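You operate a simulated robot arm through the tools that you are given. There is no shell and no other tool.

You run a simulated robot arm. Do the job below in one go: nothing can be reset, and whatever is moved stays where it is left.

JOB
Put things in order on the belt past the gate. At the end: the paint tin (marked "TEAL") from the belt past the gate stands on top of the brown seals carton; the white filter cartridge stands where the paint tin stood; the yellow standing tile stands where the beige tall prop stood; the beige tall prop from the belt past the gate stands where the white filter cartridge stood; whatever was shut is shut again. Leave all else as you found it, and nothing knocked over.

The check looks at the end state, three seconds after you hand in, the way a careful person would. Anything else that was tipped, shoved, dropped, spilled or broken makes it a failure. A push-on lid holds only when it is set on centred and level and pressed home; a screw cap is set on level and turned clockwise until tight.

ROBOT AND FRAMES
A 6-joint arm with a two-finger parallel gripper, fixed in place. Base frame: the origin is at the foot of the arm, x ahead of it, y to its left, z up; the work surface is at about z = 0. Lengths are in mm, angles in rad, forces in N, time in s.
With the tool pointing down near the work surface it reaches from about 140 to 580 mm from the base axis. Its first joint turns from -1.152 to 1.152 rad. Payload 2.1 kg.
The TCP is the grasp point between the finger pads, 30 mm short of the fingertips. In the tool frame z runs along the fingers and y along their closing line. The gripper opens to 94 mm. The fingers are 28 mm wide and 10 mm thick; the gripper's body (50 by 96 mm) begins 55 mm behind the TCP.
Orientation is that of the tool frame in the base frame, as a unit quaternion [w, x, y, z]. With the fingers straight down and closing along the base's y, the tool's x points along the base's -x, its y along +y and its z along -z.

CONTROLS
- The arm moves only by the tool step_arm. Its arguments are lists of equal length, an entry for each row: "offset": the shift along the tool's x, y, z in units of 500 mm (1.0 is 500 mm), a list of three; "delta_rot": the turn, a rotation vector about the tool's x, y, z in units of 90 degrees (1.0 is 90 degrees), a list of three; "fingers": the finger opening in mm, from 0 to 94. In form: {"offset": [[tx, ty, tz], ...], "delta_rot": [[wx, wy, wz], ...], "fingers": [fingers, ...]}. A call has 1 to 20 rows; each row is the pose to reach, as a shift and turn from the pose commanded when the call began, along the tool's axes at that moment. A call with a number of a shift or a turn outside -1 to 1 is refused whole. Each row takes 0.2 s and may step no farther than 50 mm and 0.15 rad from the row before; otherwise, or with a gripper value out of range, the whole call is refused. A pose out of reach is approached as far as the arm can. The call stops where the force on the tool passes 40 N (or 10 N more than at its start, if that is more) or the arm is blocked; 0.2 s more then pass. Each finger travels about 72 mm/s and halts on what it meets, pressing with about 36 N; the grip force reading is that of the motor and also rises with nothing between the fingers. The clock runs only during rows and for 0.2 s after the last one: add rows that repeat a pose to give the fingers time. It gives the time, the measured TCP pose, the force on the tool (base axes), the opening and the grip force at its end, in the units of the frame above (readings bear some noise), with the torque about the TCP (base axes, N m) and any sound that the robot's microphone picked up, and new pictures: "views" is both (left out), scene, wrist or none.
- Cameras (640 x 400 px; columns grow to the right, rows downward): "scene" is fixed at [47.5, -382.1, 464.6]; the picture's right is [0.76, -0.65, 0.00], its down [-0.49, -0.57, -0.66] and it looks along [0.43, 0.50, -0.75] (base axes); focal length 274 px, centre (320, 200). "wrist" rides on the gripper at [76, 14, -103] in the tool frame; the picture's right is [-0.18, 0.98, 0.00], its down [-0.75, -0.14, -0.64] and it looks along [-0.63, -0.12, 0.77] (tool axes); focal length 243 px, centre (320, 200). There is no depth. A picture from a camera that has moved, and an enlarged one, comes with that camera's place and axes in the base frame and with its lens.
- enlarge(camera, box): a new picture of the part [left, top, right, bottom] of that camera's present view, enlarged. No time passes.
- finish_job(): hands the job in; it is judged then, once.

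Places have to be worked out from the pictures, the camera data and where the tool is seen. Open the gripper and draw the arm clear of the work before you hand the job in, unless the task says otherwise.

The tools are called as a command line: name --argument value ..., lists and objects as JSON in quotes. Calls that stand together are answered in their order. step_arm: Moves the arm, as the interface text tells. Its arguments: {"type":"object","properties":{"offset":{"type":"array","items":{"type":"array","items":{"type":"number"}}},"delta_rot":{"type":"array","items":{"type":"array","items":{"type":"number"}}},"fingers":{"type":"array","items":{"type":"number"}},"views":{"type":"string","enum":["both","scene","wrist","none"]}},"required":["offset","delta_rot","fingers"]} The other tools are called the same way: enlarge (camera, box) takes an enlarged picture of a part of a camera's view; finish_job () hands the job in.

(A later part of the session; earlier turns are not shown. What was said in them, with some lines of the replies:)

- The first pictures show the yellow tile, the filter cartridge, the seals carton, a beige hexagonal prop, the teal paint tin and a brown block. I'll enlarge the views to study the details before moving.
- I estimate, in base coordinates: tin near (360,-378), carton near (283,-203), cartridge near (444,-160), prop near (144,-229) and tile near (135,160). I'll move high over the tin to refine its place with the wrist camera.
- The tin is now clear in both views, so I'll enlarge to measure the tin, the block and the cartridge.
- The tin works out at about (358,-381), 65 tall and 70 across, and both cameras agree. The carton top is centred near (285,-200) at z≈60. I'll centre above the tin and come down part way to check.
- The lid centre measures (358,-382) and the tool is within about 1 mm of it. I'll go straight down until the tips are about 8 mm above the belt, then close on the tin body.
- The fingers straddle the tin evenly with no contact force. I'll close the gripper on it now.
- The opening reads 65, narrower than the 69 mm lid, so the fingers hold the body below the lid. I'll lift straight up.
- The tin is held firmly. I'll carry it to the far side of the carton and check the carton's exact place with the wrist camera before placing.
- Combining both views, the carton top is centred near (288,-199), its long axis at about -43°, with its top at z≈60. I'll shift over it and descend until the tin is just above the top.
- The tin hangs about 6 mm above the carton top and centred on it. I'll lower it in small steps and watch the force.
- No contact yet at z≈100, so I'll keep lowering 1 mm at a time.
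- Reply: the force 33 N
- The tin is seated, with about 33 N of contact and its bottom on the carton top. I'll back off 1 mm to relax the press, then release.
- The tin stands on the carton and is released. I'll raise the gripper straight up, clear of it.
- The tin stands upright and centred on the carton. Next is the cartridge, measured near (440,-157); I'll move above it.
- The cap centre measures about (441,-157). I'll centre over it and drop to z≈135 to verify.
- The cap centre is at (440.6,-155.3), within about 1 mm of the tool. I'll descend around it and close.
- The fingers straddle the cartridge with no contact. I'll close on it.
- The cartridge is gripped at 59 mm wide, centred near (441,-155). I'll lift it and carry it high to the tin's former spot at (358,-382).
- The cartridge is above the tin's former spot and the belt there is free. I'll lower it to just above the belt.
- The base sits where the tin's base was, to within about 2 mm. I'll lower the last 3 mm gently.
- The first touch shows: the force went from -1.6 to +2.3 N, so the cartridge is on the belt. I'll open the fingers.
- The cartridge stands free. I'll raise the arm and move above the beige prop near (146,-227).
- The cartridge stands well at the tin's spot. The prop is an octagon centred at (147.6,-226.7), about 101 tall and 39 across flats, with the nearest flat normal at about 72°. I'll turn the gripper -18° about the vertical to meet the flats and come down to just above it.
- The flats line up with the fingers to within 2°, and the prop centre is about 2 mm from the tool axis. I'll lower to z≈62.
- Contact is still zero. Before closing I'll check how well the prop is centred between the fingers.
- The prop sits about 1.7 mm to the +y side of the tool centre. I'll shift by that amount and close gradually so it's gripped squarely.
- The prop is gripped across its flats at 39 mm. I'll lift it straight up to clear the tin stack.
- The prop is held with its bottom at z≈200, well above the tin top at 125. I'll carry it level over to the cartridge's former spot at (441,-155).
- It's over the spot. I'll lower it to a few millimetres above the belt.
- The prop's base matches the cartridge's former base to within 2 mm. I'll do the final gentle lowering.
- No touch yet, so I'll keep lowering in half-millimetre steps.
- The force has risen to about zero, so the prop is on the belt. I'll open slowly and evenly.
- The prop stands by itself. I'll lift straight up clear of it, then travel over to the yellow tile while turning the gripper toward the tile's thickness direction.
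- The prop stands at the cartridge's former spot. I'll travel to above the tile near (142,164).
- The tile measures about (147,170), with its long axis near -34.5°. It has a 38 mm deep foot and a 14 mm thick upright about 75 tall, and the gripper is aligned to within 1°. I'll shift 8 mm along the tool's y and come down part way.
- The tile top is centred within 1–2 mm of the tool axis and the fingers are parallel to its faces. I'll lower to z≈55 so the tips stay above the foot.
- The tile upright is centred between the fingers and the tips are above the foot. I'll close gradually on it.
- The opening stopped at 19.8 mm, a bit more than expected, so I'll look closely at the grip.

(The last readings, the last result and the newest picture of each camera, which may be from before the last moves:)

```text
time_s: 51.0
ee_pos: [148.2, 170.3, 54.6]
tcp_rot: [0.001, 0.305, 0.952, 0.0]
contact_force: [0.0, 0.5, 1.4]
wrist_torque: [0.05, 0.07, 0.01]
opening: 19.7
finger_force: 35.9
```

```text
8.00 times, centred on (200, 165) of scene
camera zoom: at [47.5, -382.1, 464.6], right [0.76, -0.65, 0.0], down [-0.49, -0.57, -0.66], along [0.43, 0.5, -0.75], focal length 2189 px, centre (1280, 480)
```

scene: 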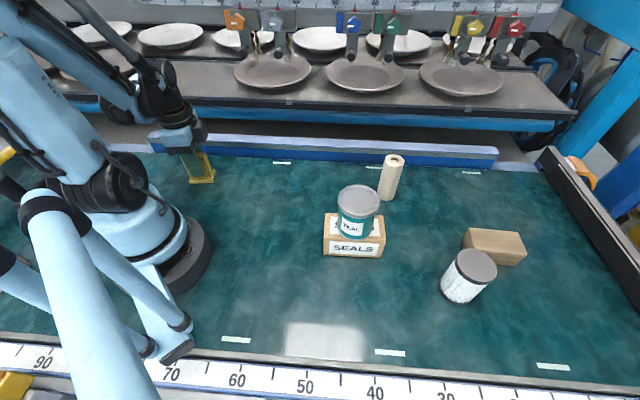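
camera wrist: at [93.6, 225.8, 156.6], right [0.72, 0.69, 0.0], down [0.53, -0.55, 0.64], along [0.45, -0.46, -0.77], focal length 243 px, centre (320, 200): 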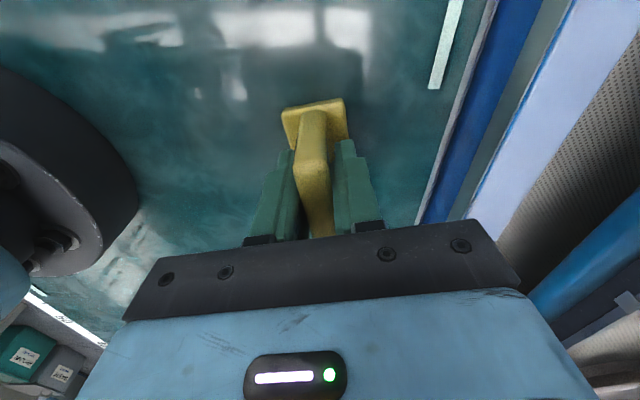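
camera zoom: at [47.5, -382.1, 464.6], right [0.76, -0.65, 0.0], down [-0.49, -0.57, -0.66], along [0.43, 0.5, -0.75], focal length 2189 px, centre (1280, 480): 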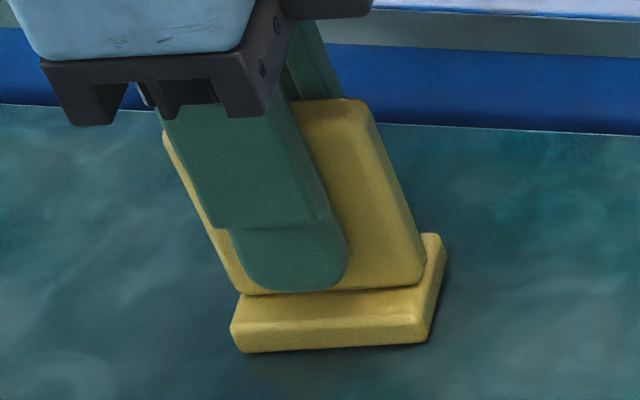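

The pads visually press both faces of the tile, so I'll test the hold with a small 15 mm lift.

step_arm --offset '[[0, 0, -0.004], [0, 0, -0.012], [0, 0, -0.02], [0, 0, -0.03], [0, 0, -0.03]]' --delta_rot '[[0, 0, 0], [0, 0, 0], [0, 0, 0], [0, 0, 0], [0, 0, 0]]' --fingers '[4, 4, 4, 4, 4]' --views "both"

enlarge --camera "scene" --box '[170, 140, 230, 190]'

enlarge --camera "wrist" --box '[240, 90, 400, 240]'

```text
time_s: 52.2
ee_pos: [147.4, 170.5, 69.2]
tcp_rot: [0.001, 0.306, 0.952, 0.001]
contact_force: [-0.2, 0.5, -0.9]
wrist_torque: [0.01, 0.01, 0.01]
opening: 19.8
finger_force: 35.7
camera wrist: at [93.8, 225.6, 171.5], right [0.72, 0.69, 0.0], down [0.53, -0.55, 0.64], along [0.45, -0.46, -0.77], focal length 243 px, centre (320, 200)
```

scene: 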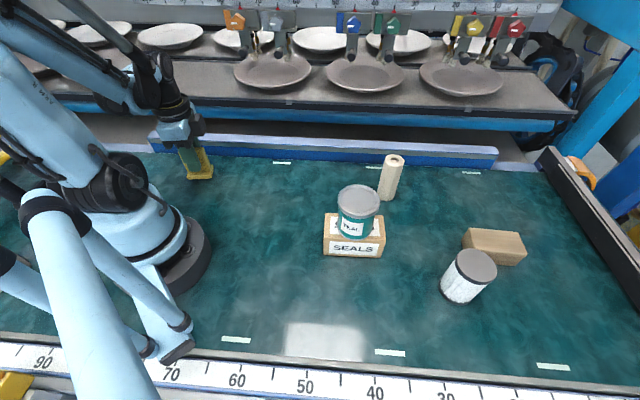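
wrist: 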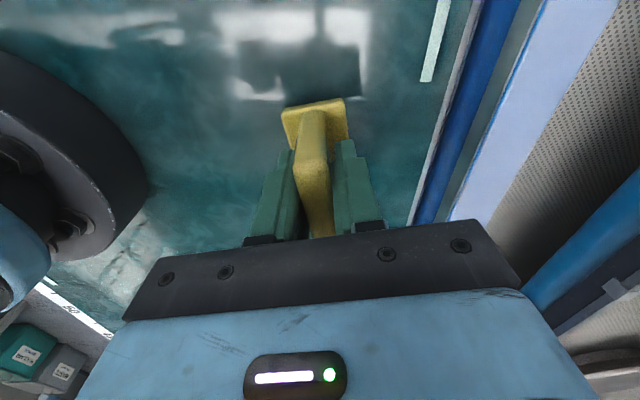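

```text
8.00 times, centred on (200, 165) of scene
camera zoom: at [47.5, -382.1, 464.6], right [0.76, -0.65, 0.0], down [-0.49, -0.57, -0.66], along [0.43, 0.5, -0.75], focal length 2189 px, centre (1280, 480)
```

zoom: 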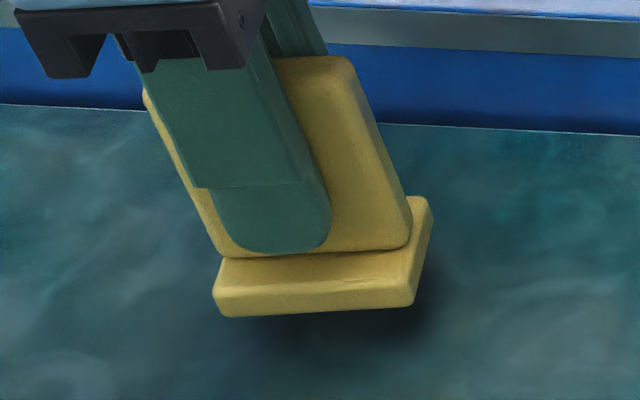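

```text
2.67 times, centred on (320, 165) of wrist
camera zoom: at [93.8, 225.6, 171.5], right [0.72, 0.69, 0.0], down [0.53, -0.55, 0.64], along [0.45, -0.46, -0.77], focal length 647 px, centre (320, 293)
```

zoom: 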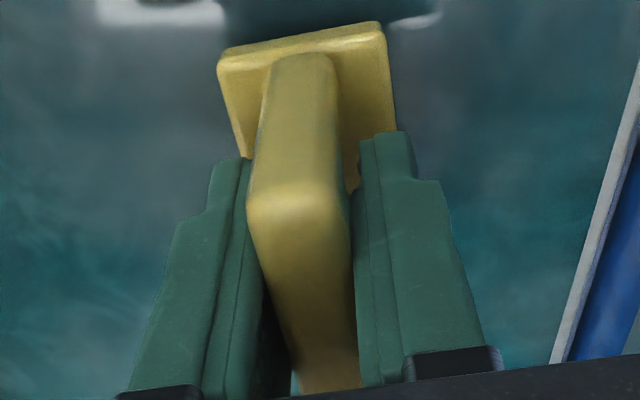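

The tile lifts level with no slip. I'll raise it to carrying height first.

step_arm --offset '[[0, 0, -0.07], [0, 0, -0.15], [0, 0, -0.23], [0, 0, -0.31], [0, 0, -0.38], [0, 0, -0.38]]' --delta_rot '[[0, 0, 0], [0, 0, 0], [0, 0, 0], [0, 0, 0], [0, 0, 0], [0, 0, 0]]' --fingers '[4, 4, 4, 4, 4, 4]' --views "none"

```text
time_s: 53.6
ee_pos: [147.9, 169.8, 258.9]
tcp_rot: [0.0, 0.306, 0.952, 0.0]
contact_force: [0.7, 0.4, -1.3]
wrist_torque: [0.01, 0.0, -0.01]
opening: 19.7
finger_force: 36.8
```

The tile is at carrying height and held steadily. I'll carry it in an arc in front of the base to the prop's former spot near (148,-226).

step_arm --offset '[[-0.0764, -0.0112, 0], [-0.153, -0.0223, 0], [-0.2294, -0.0335, 0], [-0.2833, -0.0687, 0], [-0.3371, -0.104, 0], [-0.391, -0.139, 0], [-0.423, -0.2267, 0], [-0.455, -0.3144, 0], [-0.4569, -0.3967, 0], [-0.4588, -0.4788, 0], [-0.4606, -0.561, 0], [-0.4625, -0.6433, 0], [-0.4625, -0.6433, 0]]' --delta_rot '[[0, 0, 0], [0, 0, 0], [0, 0, 0], [0, 0, 0], [0, 0, 0], [0, 0, 0], [0, 0, 0], [0, 0, 0], [0, 0, 0], [0, 0, 0], [0, 0, 0], [0, 0, 0], [0, 0, 0]]' --fingers '[4, 4, 4, 4, 4, 4, 4, 4, 4, 4, 4, 4, 4]' --views "both"

```text
time_s: 56.4
ee_pos: [147.6, -227.0, 259.8]
tcp_rot: [0.001, 0.304, 0.953, -0.001]
contact_force: [0.6, 0.4, -0.7]
wrist_torque: [0.02, 0.01, -0.05]
opening: 19.7
finger_force: 35.9
camera wrist: at [93.3, -170.8, 362.2], right [0.72, 0.69, 0.0], down [0.53, -0.55, 0.64], along [0.45, -0.46, -0.77], focal length 243 px, centre (320, 200)
```

scene: 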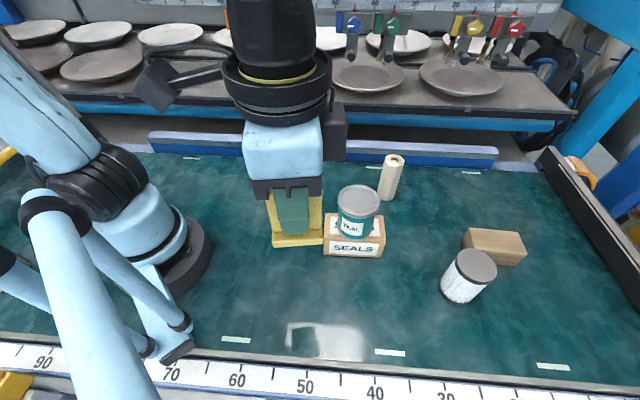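
wrist: 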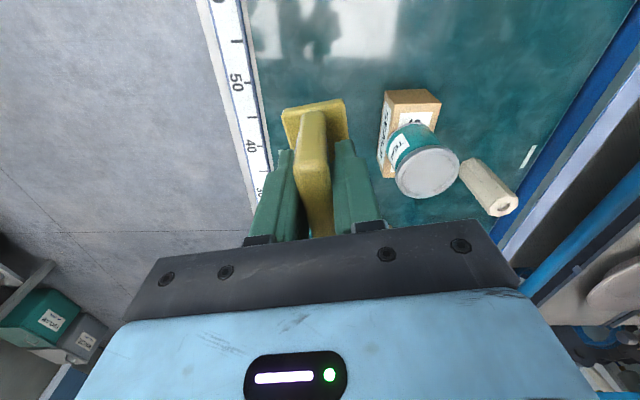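

The tile is over the prop's former spot. I'll lower it to about 5 mm above the belt.

step_arm --offset '[[0, 0, 0.08], [0, 0, 0.17], [0, 0, 0.26], [0, 0, 0.34], [0, 0, 0.385], [0, 0, 0.402], [0, 0, 0.402]]' --delta_rot '[[0, 0, 0], [0, 0, 0], [0, 0, 0], [0, 0, 0], [0, 0, 0], [0, 0, 0], [0, 0, 0]]' --fingers '[4, 4, 4, 4, 4, 4, 4]' --views "both"

enlarge --camera "scene" --box '[250, 240, 370, 330]'

```text
time_s: 58.0
ee_pos: [148.4, -226.8, 57.7]
tcp_rot: [0.001, 0.306, 0.952, -0.001]
contact_force: [0.1, 0.7, -0.8]
wrist_torque: [-0.02, 0.01, -0.02]
opening: 20.0
finger_force: 36.4
camera wrist: at [94.4, -170.7, 160.6], right [0.72, 0.69, 0.0], down [0.53, -0.55, 0.64], along [0.45, -0.46, -0.77], focal length 243 px, centre (320, 200)
```

scene: 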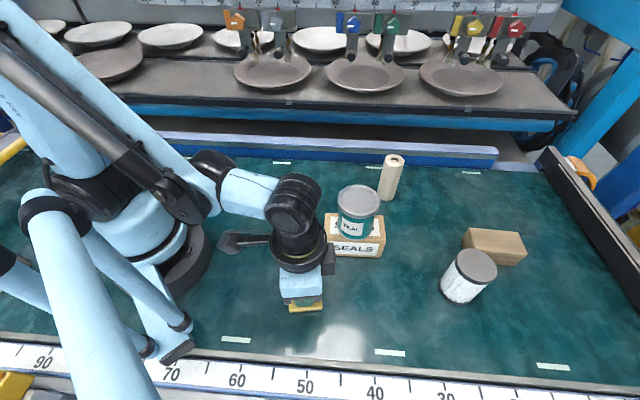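
wrist: 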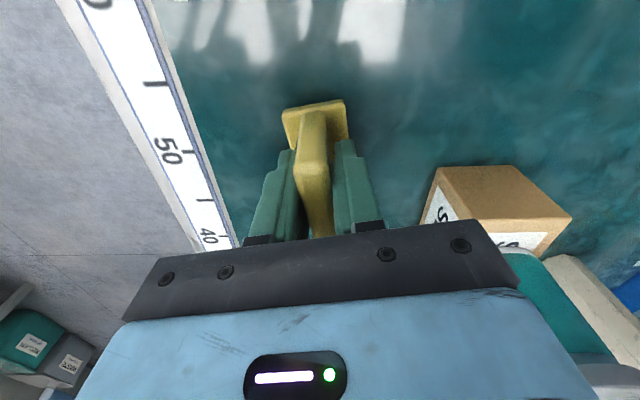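

```text
4.44 times, centred on (310, 285) of scene
camera zoom: at [47.5, -382.1, 464.6], right [0.76, -0.65, 0.0], down [-0.49, -0.57, -0.66], along [0.43, 0.5, -0.75], focal length 1216 px, centre (364, -178)
```

zoom: 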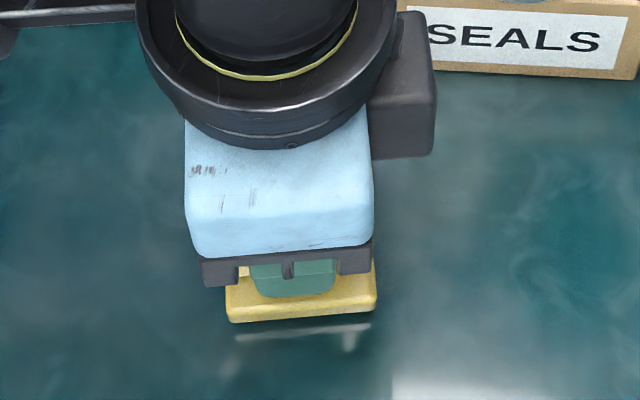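

The tile's foot matches the prop's former base centre to within about 2 mm. I'll lower the last few millimetres.

step_arm --offset '[[0, 0, 0.003], [0, 0, 0.005], [0, 0, 0.007], [0, 0, 0.007]]' --delta_rot '[[0, 0, 0], [0, 0, 0], [0, 0, 0], [0, 0, 0]]' --fingers '[4, 4, 4, 4]' --views "none"

```text
time_s: 59.0
ee_pos: [148.5, -226.5, 54.3]
tcp_rot: [0.001, 0.306, 0.952, -0.001]
contact_force: [-0.5, -0.1, 0.2]
wrist_torque: [0.0, -0.04, -0.01]
opening: 19.8
finger_force: 36.2
```

step_arm --offset '[[0, 0, 0.001], [0, 0, 0.001], [0, 0, 0.001]]' --delta_rot '[[0, 0, 0], [0, 0, 0], [0, 0, 0]]' --fingers '[4, 4, 4]' --views "none"

```text
time_s: 59.8
ee_pos: [148.9, -224.3, 54.9]
tcp_rot: [0.0, 0.305, 0.952, 0.0]
contact_force: [0.3, 1.4, -0.2]
wrist_torque: [0.0, -0.02, -0.02]
opening: 19.8
finger_force: 35.5
```

No clear touch yet, so I'll go down another half millimetre.

step_arm --offset '[[0, 0, 0.001], [0, 0, 0.001], [0, 0, 0.001]]' --delta_rot '[[0, 0, 0], [0, 0, 0], [0, 0, 0]]' --fingers '[4, 4, 4]' --views "none"

```text
time_s: 60.6
ee_pos: [148.9, -226.6, 54.2]
tcp_rot: [0.001, 0.305, 0.952, 0.0]
contact_force: [-2.6, 2.3, 29.7]
wrist_torque: [0.0, 0.01, 0.0]
opening: 19.9
finger_force: 36.3
```

Contact is at about 30 N, so the tile is on the belt. I'll back off half a millimetre to relax it, then open slowly, to 60 mm only.

step_arm --offset '[[0, 0, -0.0008], [0, 0, -0.0008], [0, 0, -0.0008], [0, 0, -0.0008], [0, 0, -0.0008], [0, 0, -0.0008], [0, 0, -0.0008]]' --delta_rot '[[0, 0, 0], [0, 0, 0], [0, 0, 0], [0, 0, 0], [0, 0, 0], [0, 0, 0], [0, 0, 0]]' --fingers '[4, 18, 22, 30, 42, 60, 60]' --views "both"

enlarge --camera "scene" --box '[250, 240, 370, 330]'

enlarge --camera "wrist" --box '[200, 90, 440, 240]'

```text
time_s: 62.2
ee_pos: [148.9, -227.7, 53.8]
tcp_rot: [0.001, 0.305, 0.952, 0.0]
contact_force: [0.7, 0.2, -1.0]
wrist_torque: [0.02, -0.03, -0.04]
opening: 59.9
finger_force: 0.0
camera wrist: at [94.9, -170.7, 156.8], right [0.72, 0.69, 0.0], down [0.53, -0.55, 0.64], along [0.45, -0.46, -0.77], focal length 243 px, centre (320, 200)
```

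scene: 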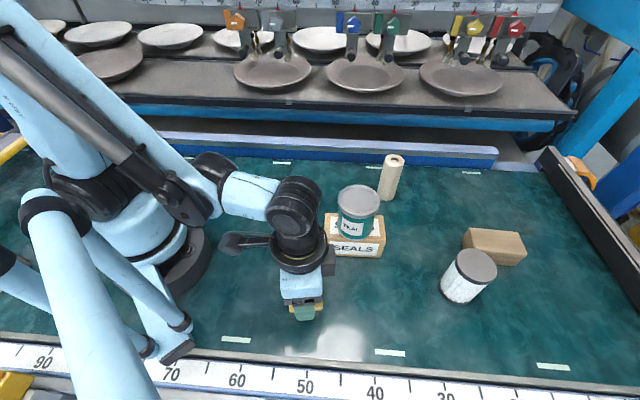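
wrist: 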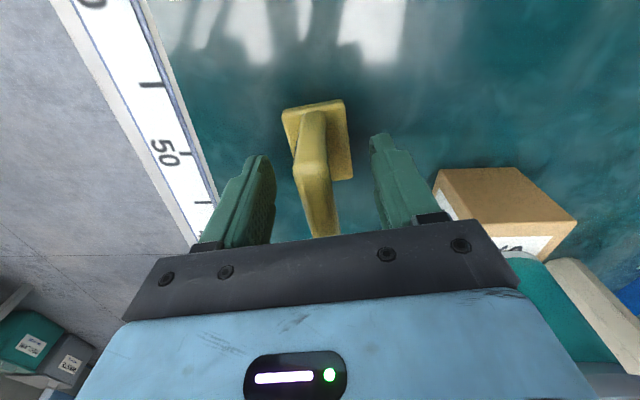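

```text
4.44 times, centred on (310, 285) of scene
camera zoom: at [47.5, -382.1, 464.6], right [0.76, -0.65, 0.0], down [-0.49, -0.57, -0.66], along [0.43, 0.5, -0.75], focal length 1216 px, centre (364, -178)
```

zoom: 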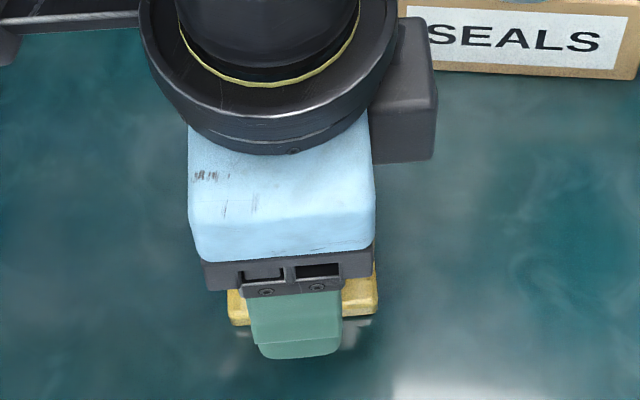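

```text
2.67 times, centred on (320, 165) of wrist
camera zoom: at [94.9, -170.7, 156.8], right [0.72, 0.69, 0.0], down [0.53, -0.55, 0.64], along [0.45, -0.46, -0.77], focal length 647 px, centre (320, 293)
```

zoom: 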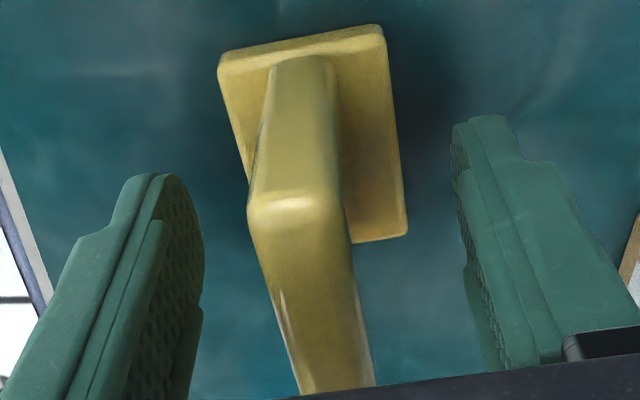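

The tile stands upright and free between the open fingers. I'll raise the gripper straight up.

step_arm --offset '[[0, 0, -0.02], [0, 0, -0.08], [0, 0, -0.17], [0, 0, -0.26], [0, 0, -0.35], [0, 0, -0.41], [0, 0, -0.41]]' --delta_rot '[[0, 0, 0], [0, 0, 0], [0, 0, 0], [0, 0, 0], [0, 0, 0], [0, 0, 0], [0, 0, 0]]' --fingers '[60, 60, 60, 60, 60, 60, 60]' --views "both"

enlarge --camera "scene" --box '[250, 240, 370, 330]'

```text
time_s: 63.8
ee_pos: [150.0, -224.9, 259.0]
tcp_rot: [0.002, 0.306, 0.952, 0.001]
contact_force: [-0.4, -0.4, -0.2]
wrist_torque: [0.0, -0.03, 0.01]
opening: 60.1
finger_force: 0.0
camera wrist: at [94.8, -170.1, 360.8], right [0.72, 0.69, 0.0], down [0.53, -0.55, 0.64], along [0.45, -0.46, -0.77], focal length 243 px, centre (320, 200)
```

scene: 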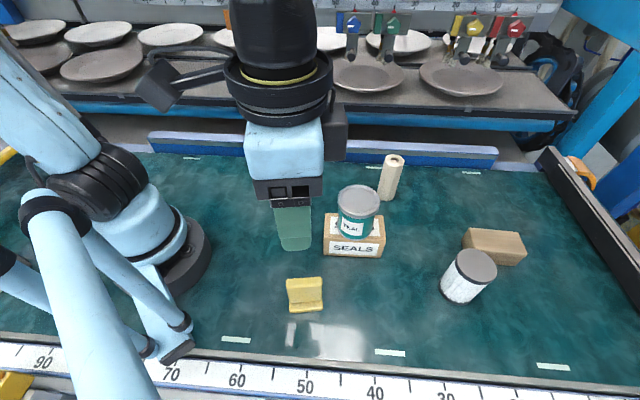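
wrist: 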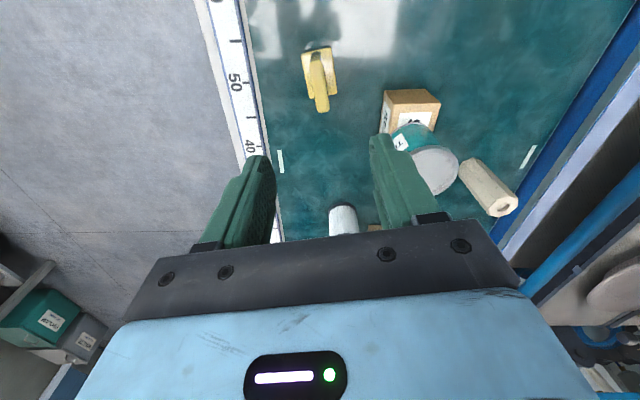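

```text
4.44 times, centred on (310, 285) of scene
camera zoom: at [47.5, -382.1, 464.6], right [0.76, -0.65, 0.0], down [-0.49, -0.57, -0.66], along [0.43, 0.5, -0.75], focal length 1216 px, centre (364, -178)
```

zoom: 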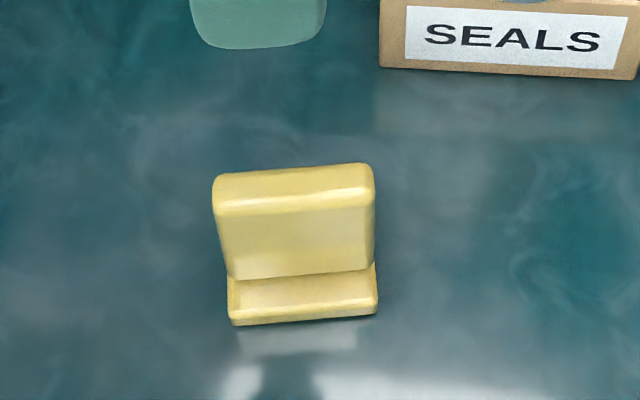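

All four objects stand upright. I'll draw the arm clear toward the empty middle and open the gripper fully, then make a last check.

step_arm --offset '[[0.009, 0.082, -0.01], [0.018, 0.164, -0.02], [0.027, 0.246, -0.03], [0.036, 0.328, -0.04], [0.045, 0.41, -0.05], [0.053, 0.493, -0.06], [0.053, 0.493, -0.06]]' --delta_rot '[[0, 0, 0], [0, 0, 0], [0, 0, 0], [0, 0, 0], [0, 0, 0], [0, 0, 0], [0, 0, 0]]' --fingers '[60, 60, 70, 80, 94, 94, 94]' --views "both"

enlarge --camera "scene" --box '[260, 140, 560, 330]'

```text
time_s: 65.4
ee_pos: [271.7, -9.7, 291.0]
tcp_rot: [0.001, 0.306, 0.952, 0.0]
contact_force: [0.3, 0.8, 1.1]
wrist_torque: [0.02, -0.02, -0.01]
opening: 94.1
finger_force: 0.0
camera wrist: at [217.3, 46.8, 392.4], right [0.72, 0.69, 0.0], down [0.53, -0.55, 0.64], along [0.45, -0.46, -0.77], focal length 243 px, centre (320, 200)
```

scene: 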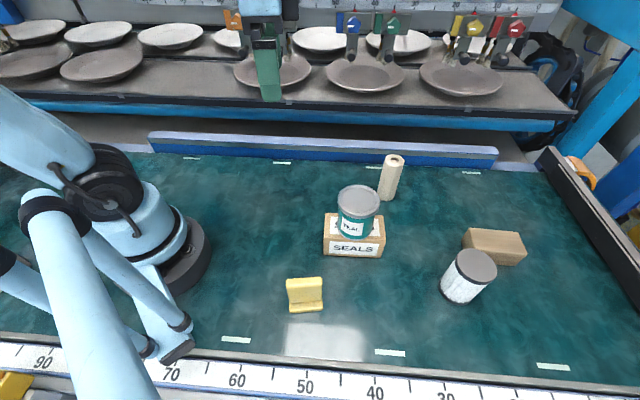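
wrist: 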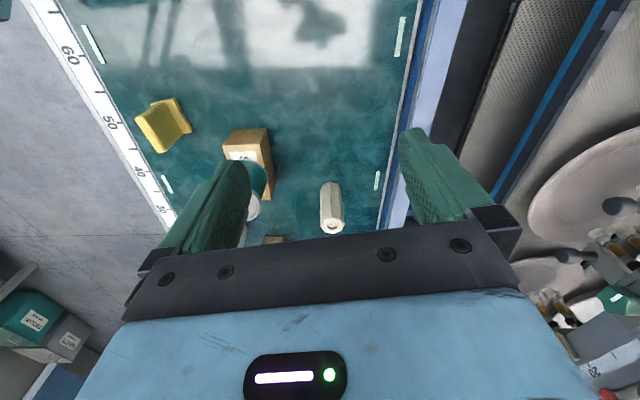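

```text
2.11 times, centred on (410, 235) of scene
camera zoom: at [47.5, -382.1, 464.6], right [0.76, -0.65, 0.0], down [-0.49, -0.57, -0.66], along [0.43, 0.5, -0.75], focal length 576 px, centre (130, 126)
```

zoom: 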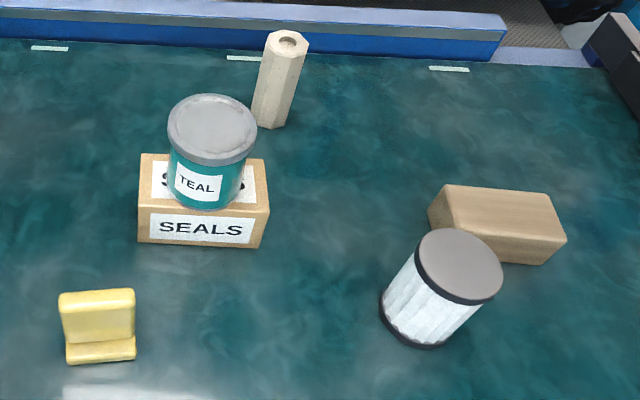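

The tin stands on the seals carton, the cartridge on the tin's spot, the prop on the cartridge's spot and the tile on the prop's spot. Everything is upright, the carton and block haven't moved, and the arm is clear with the gripper open. I'm handing the job in.

finish_job

```text
The job is handed in.
```

I've handed the job in, and the last pictures show every item standing upright where it was asked for:

- **Paint tin ("TEAL"):** on top of the brown seals carton, close to centred.
- **White filter cartridge:** where the tin stood, within about 2 mm.
- **Beige tall prop:** where the cartridge stood, within about 2 mm.
- **Yellow standing tile:** where the prop stood, within about 3 mm.

The carton and the brown block stayed where they were. I opened nothing along the way, and the tin's lid still looks seated. The arm was drawn clear with the gripper open before I handed in. I have not seen the result of the check.
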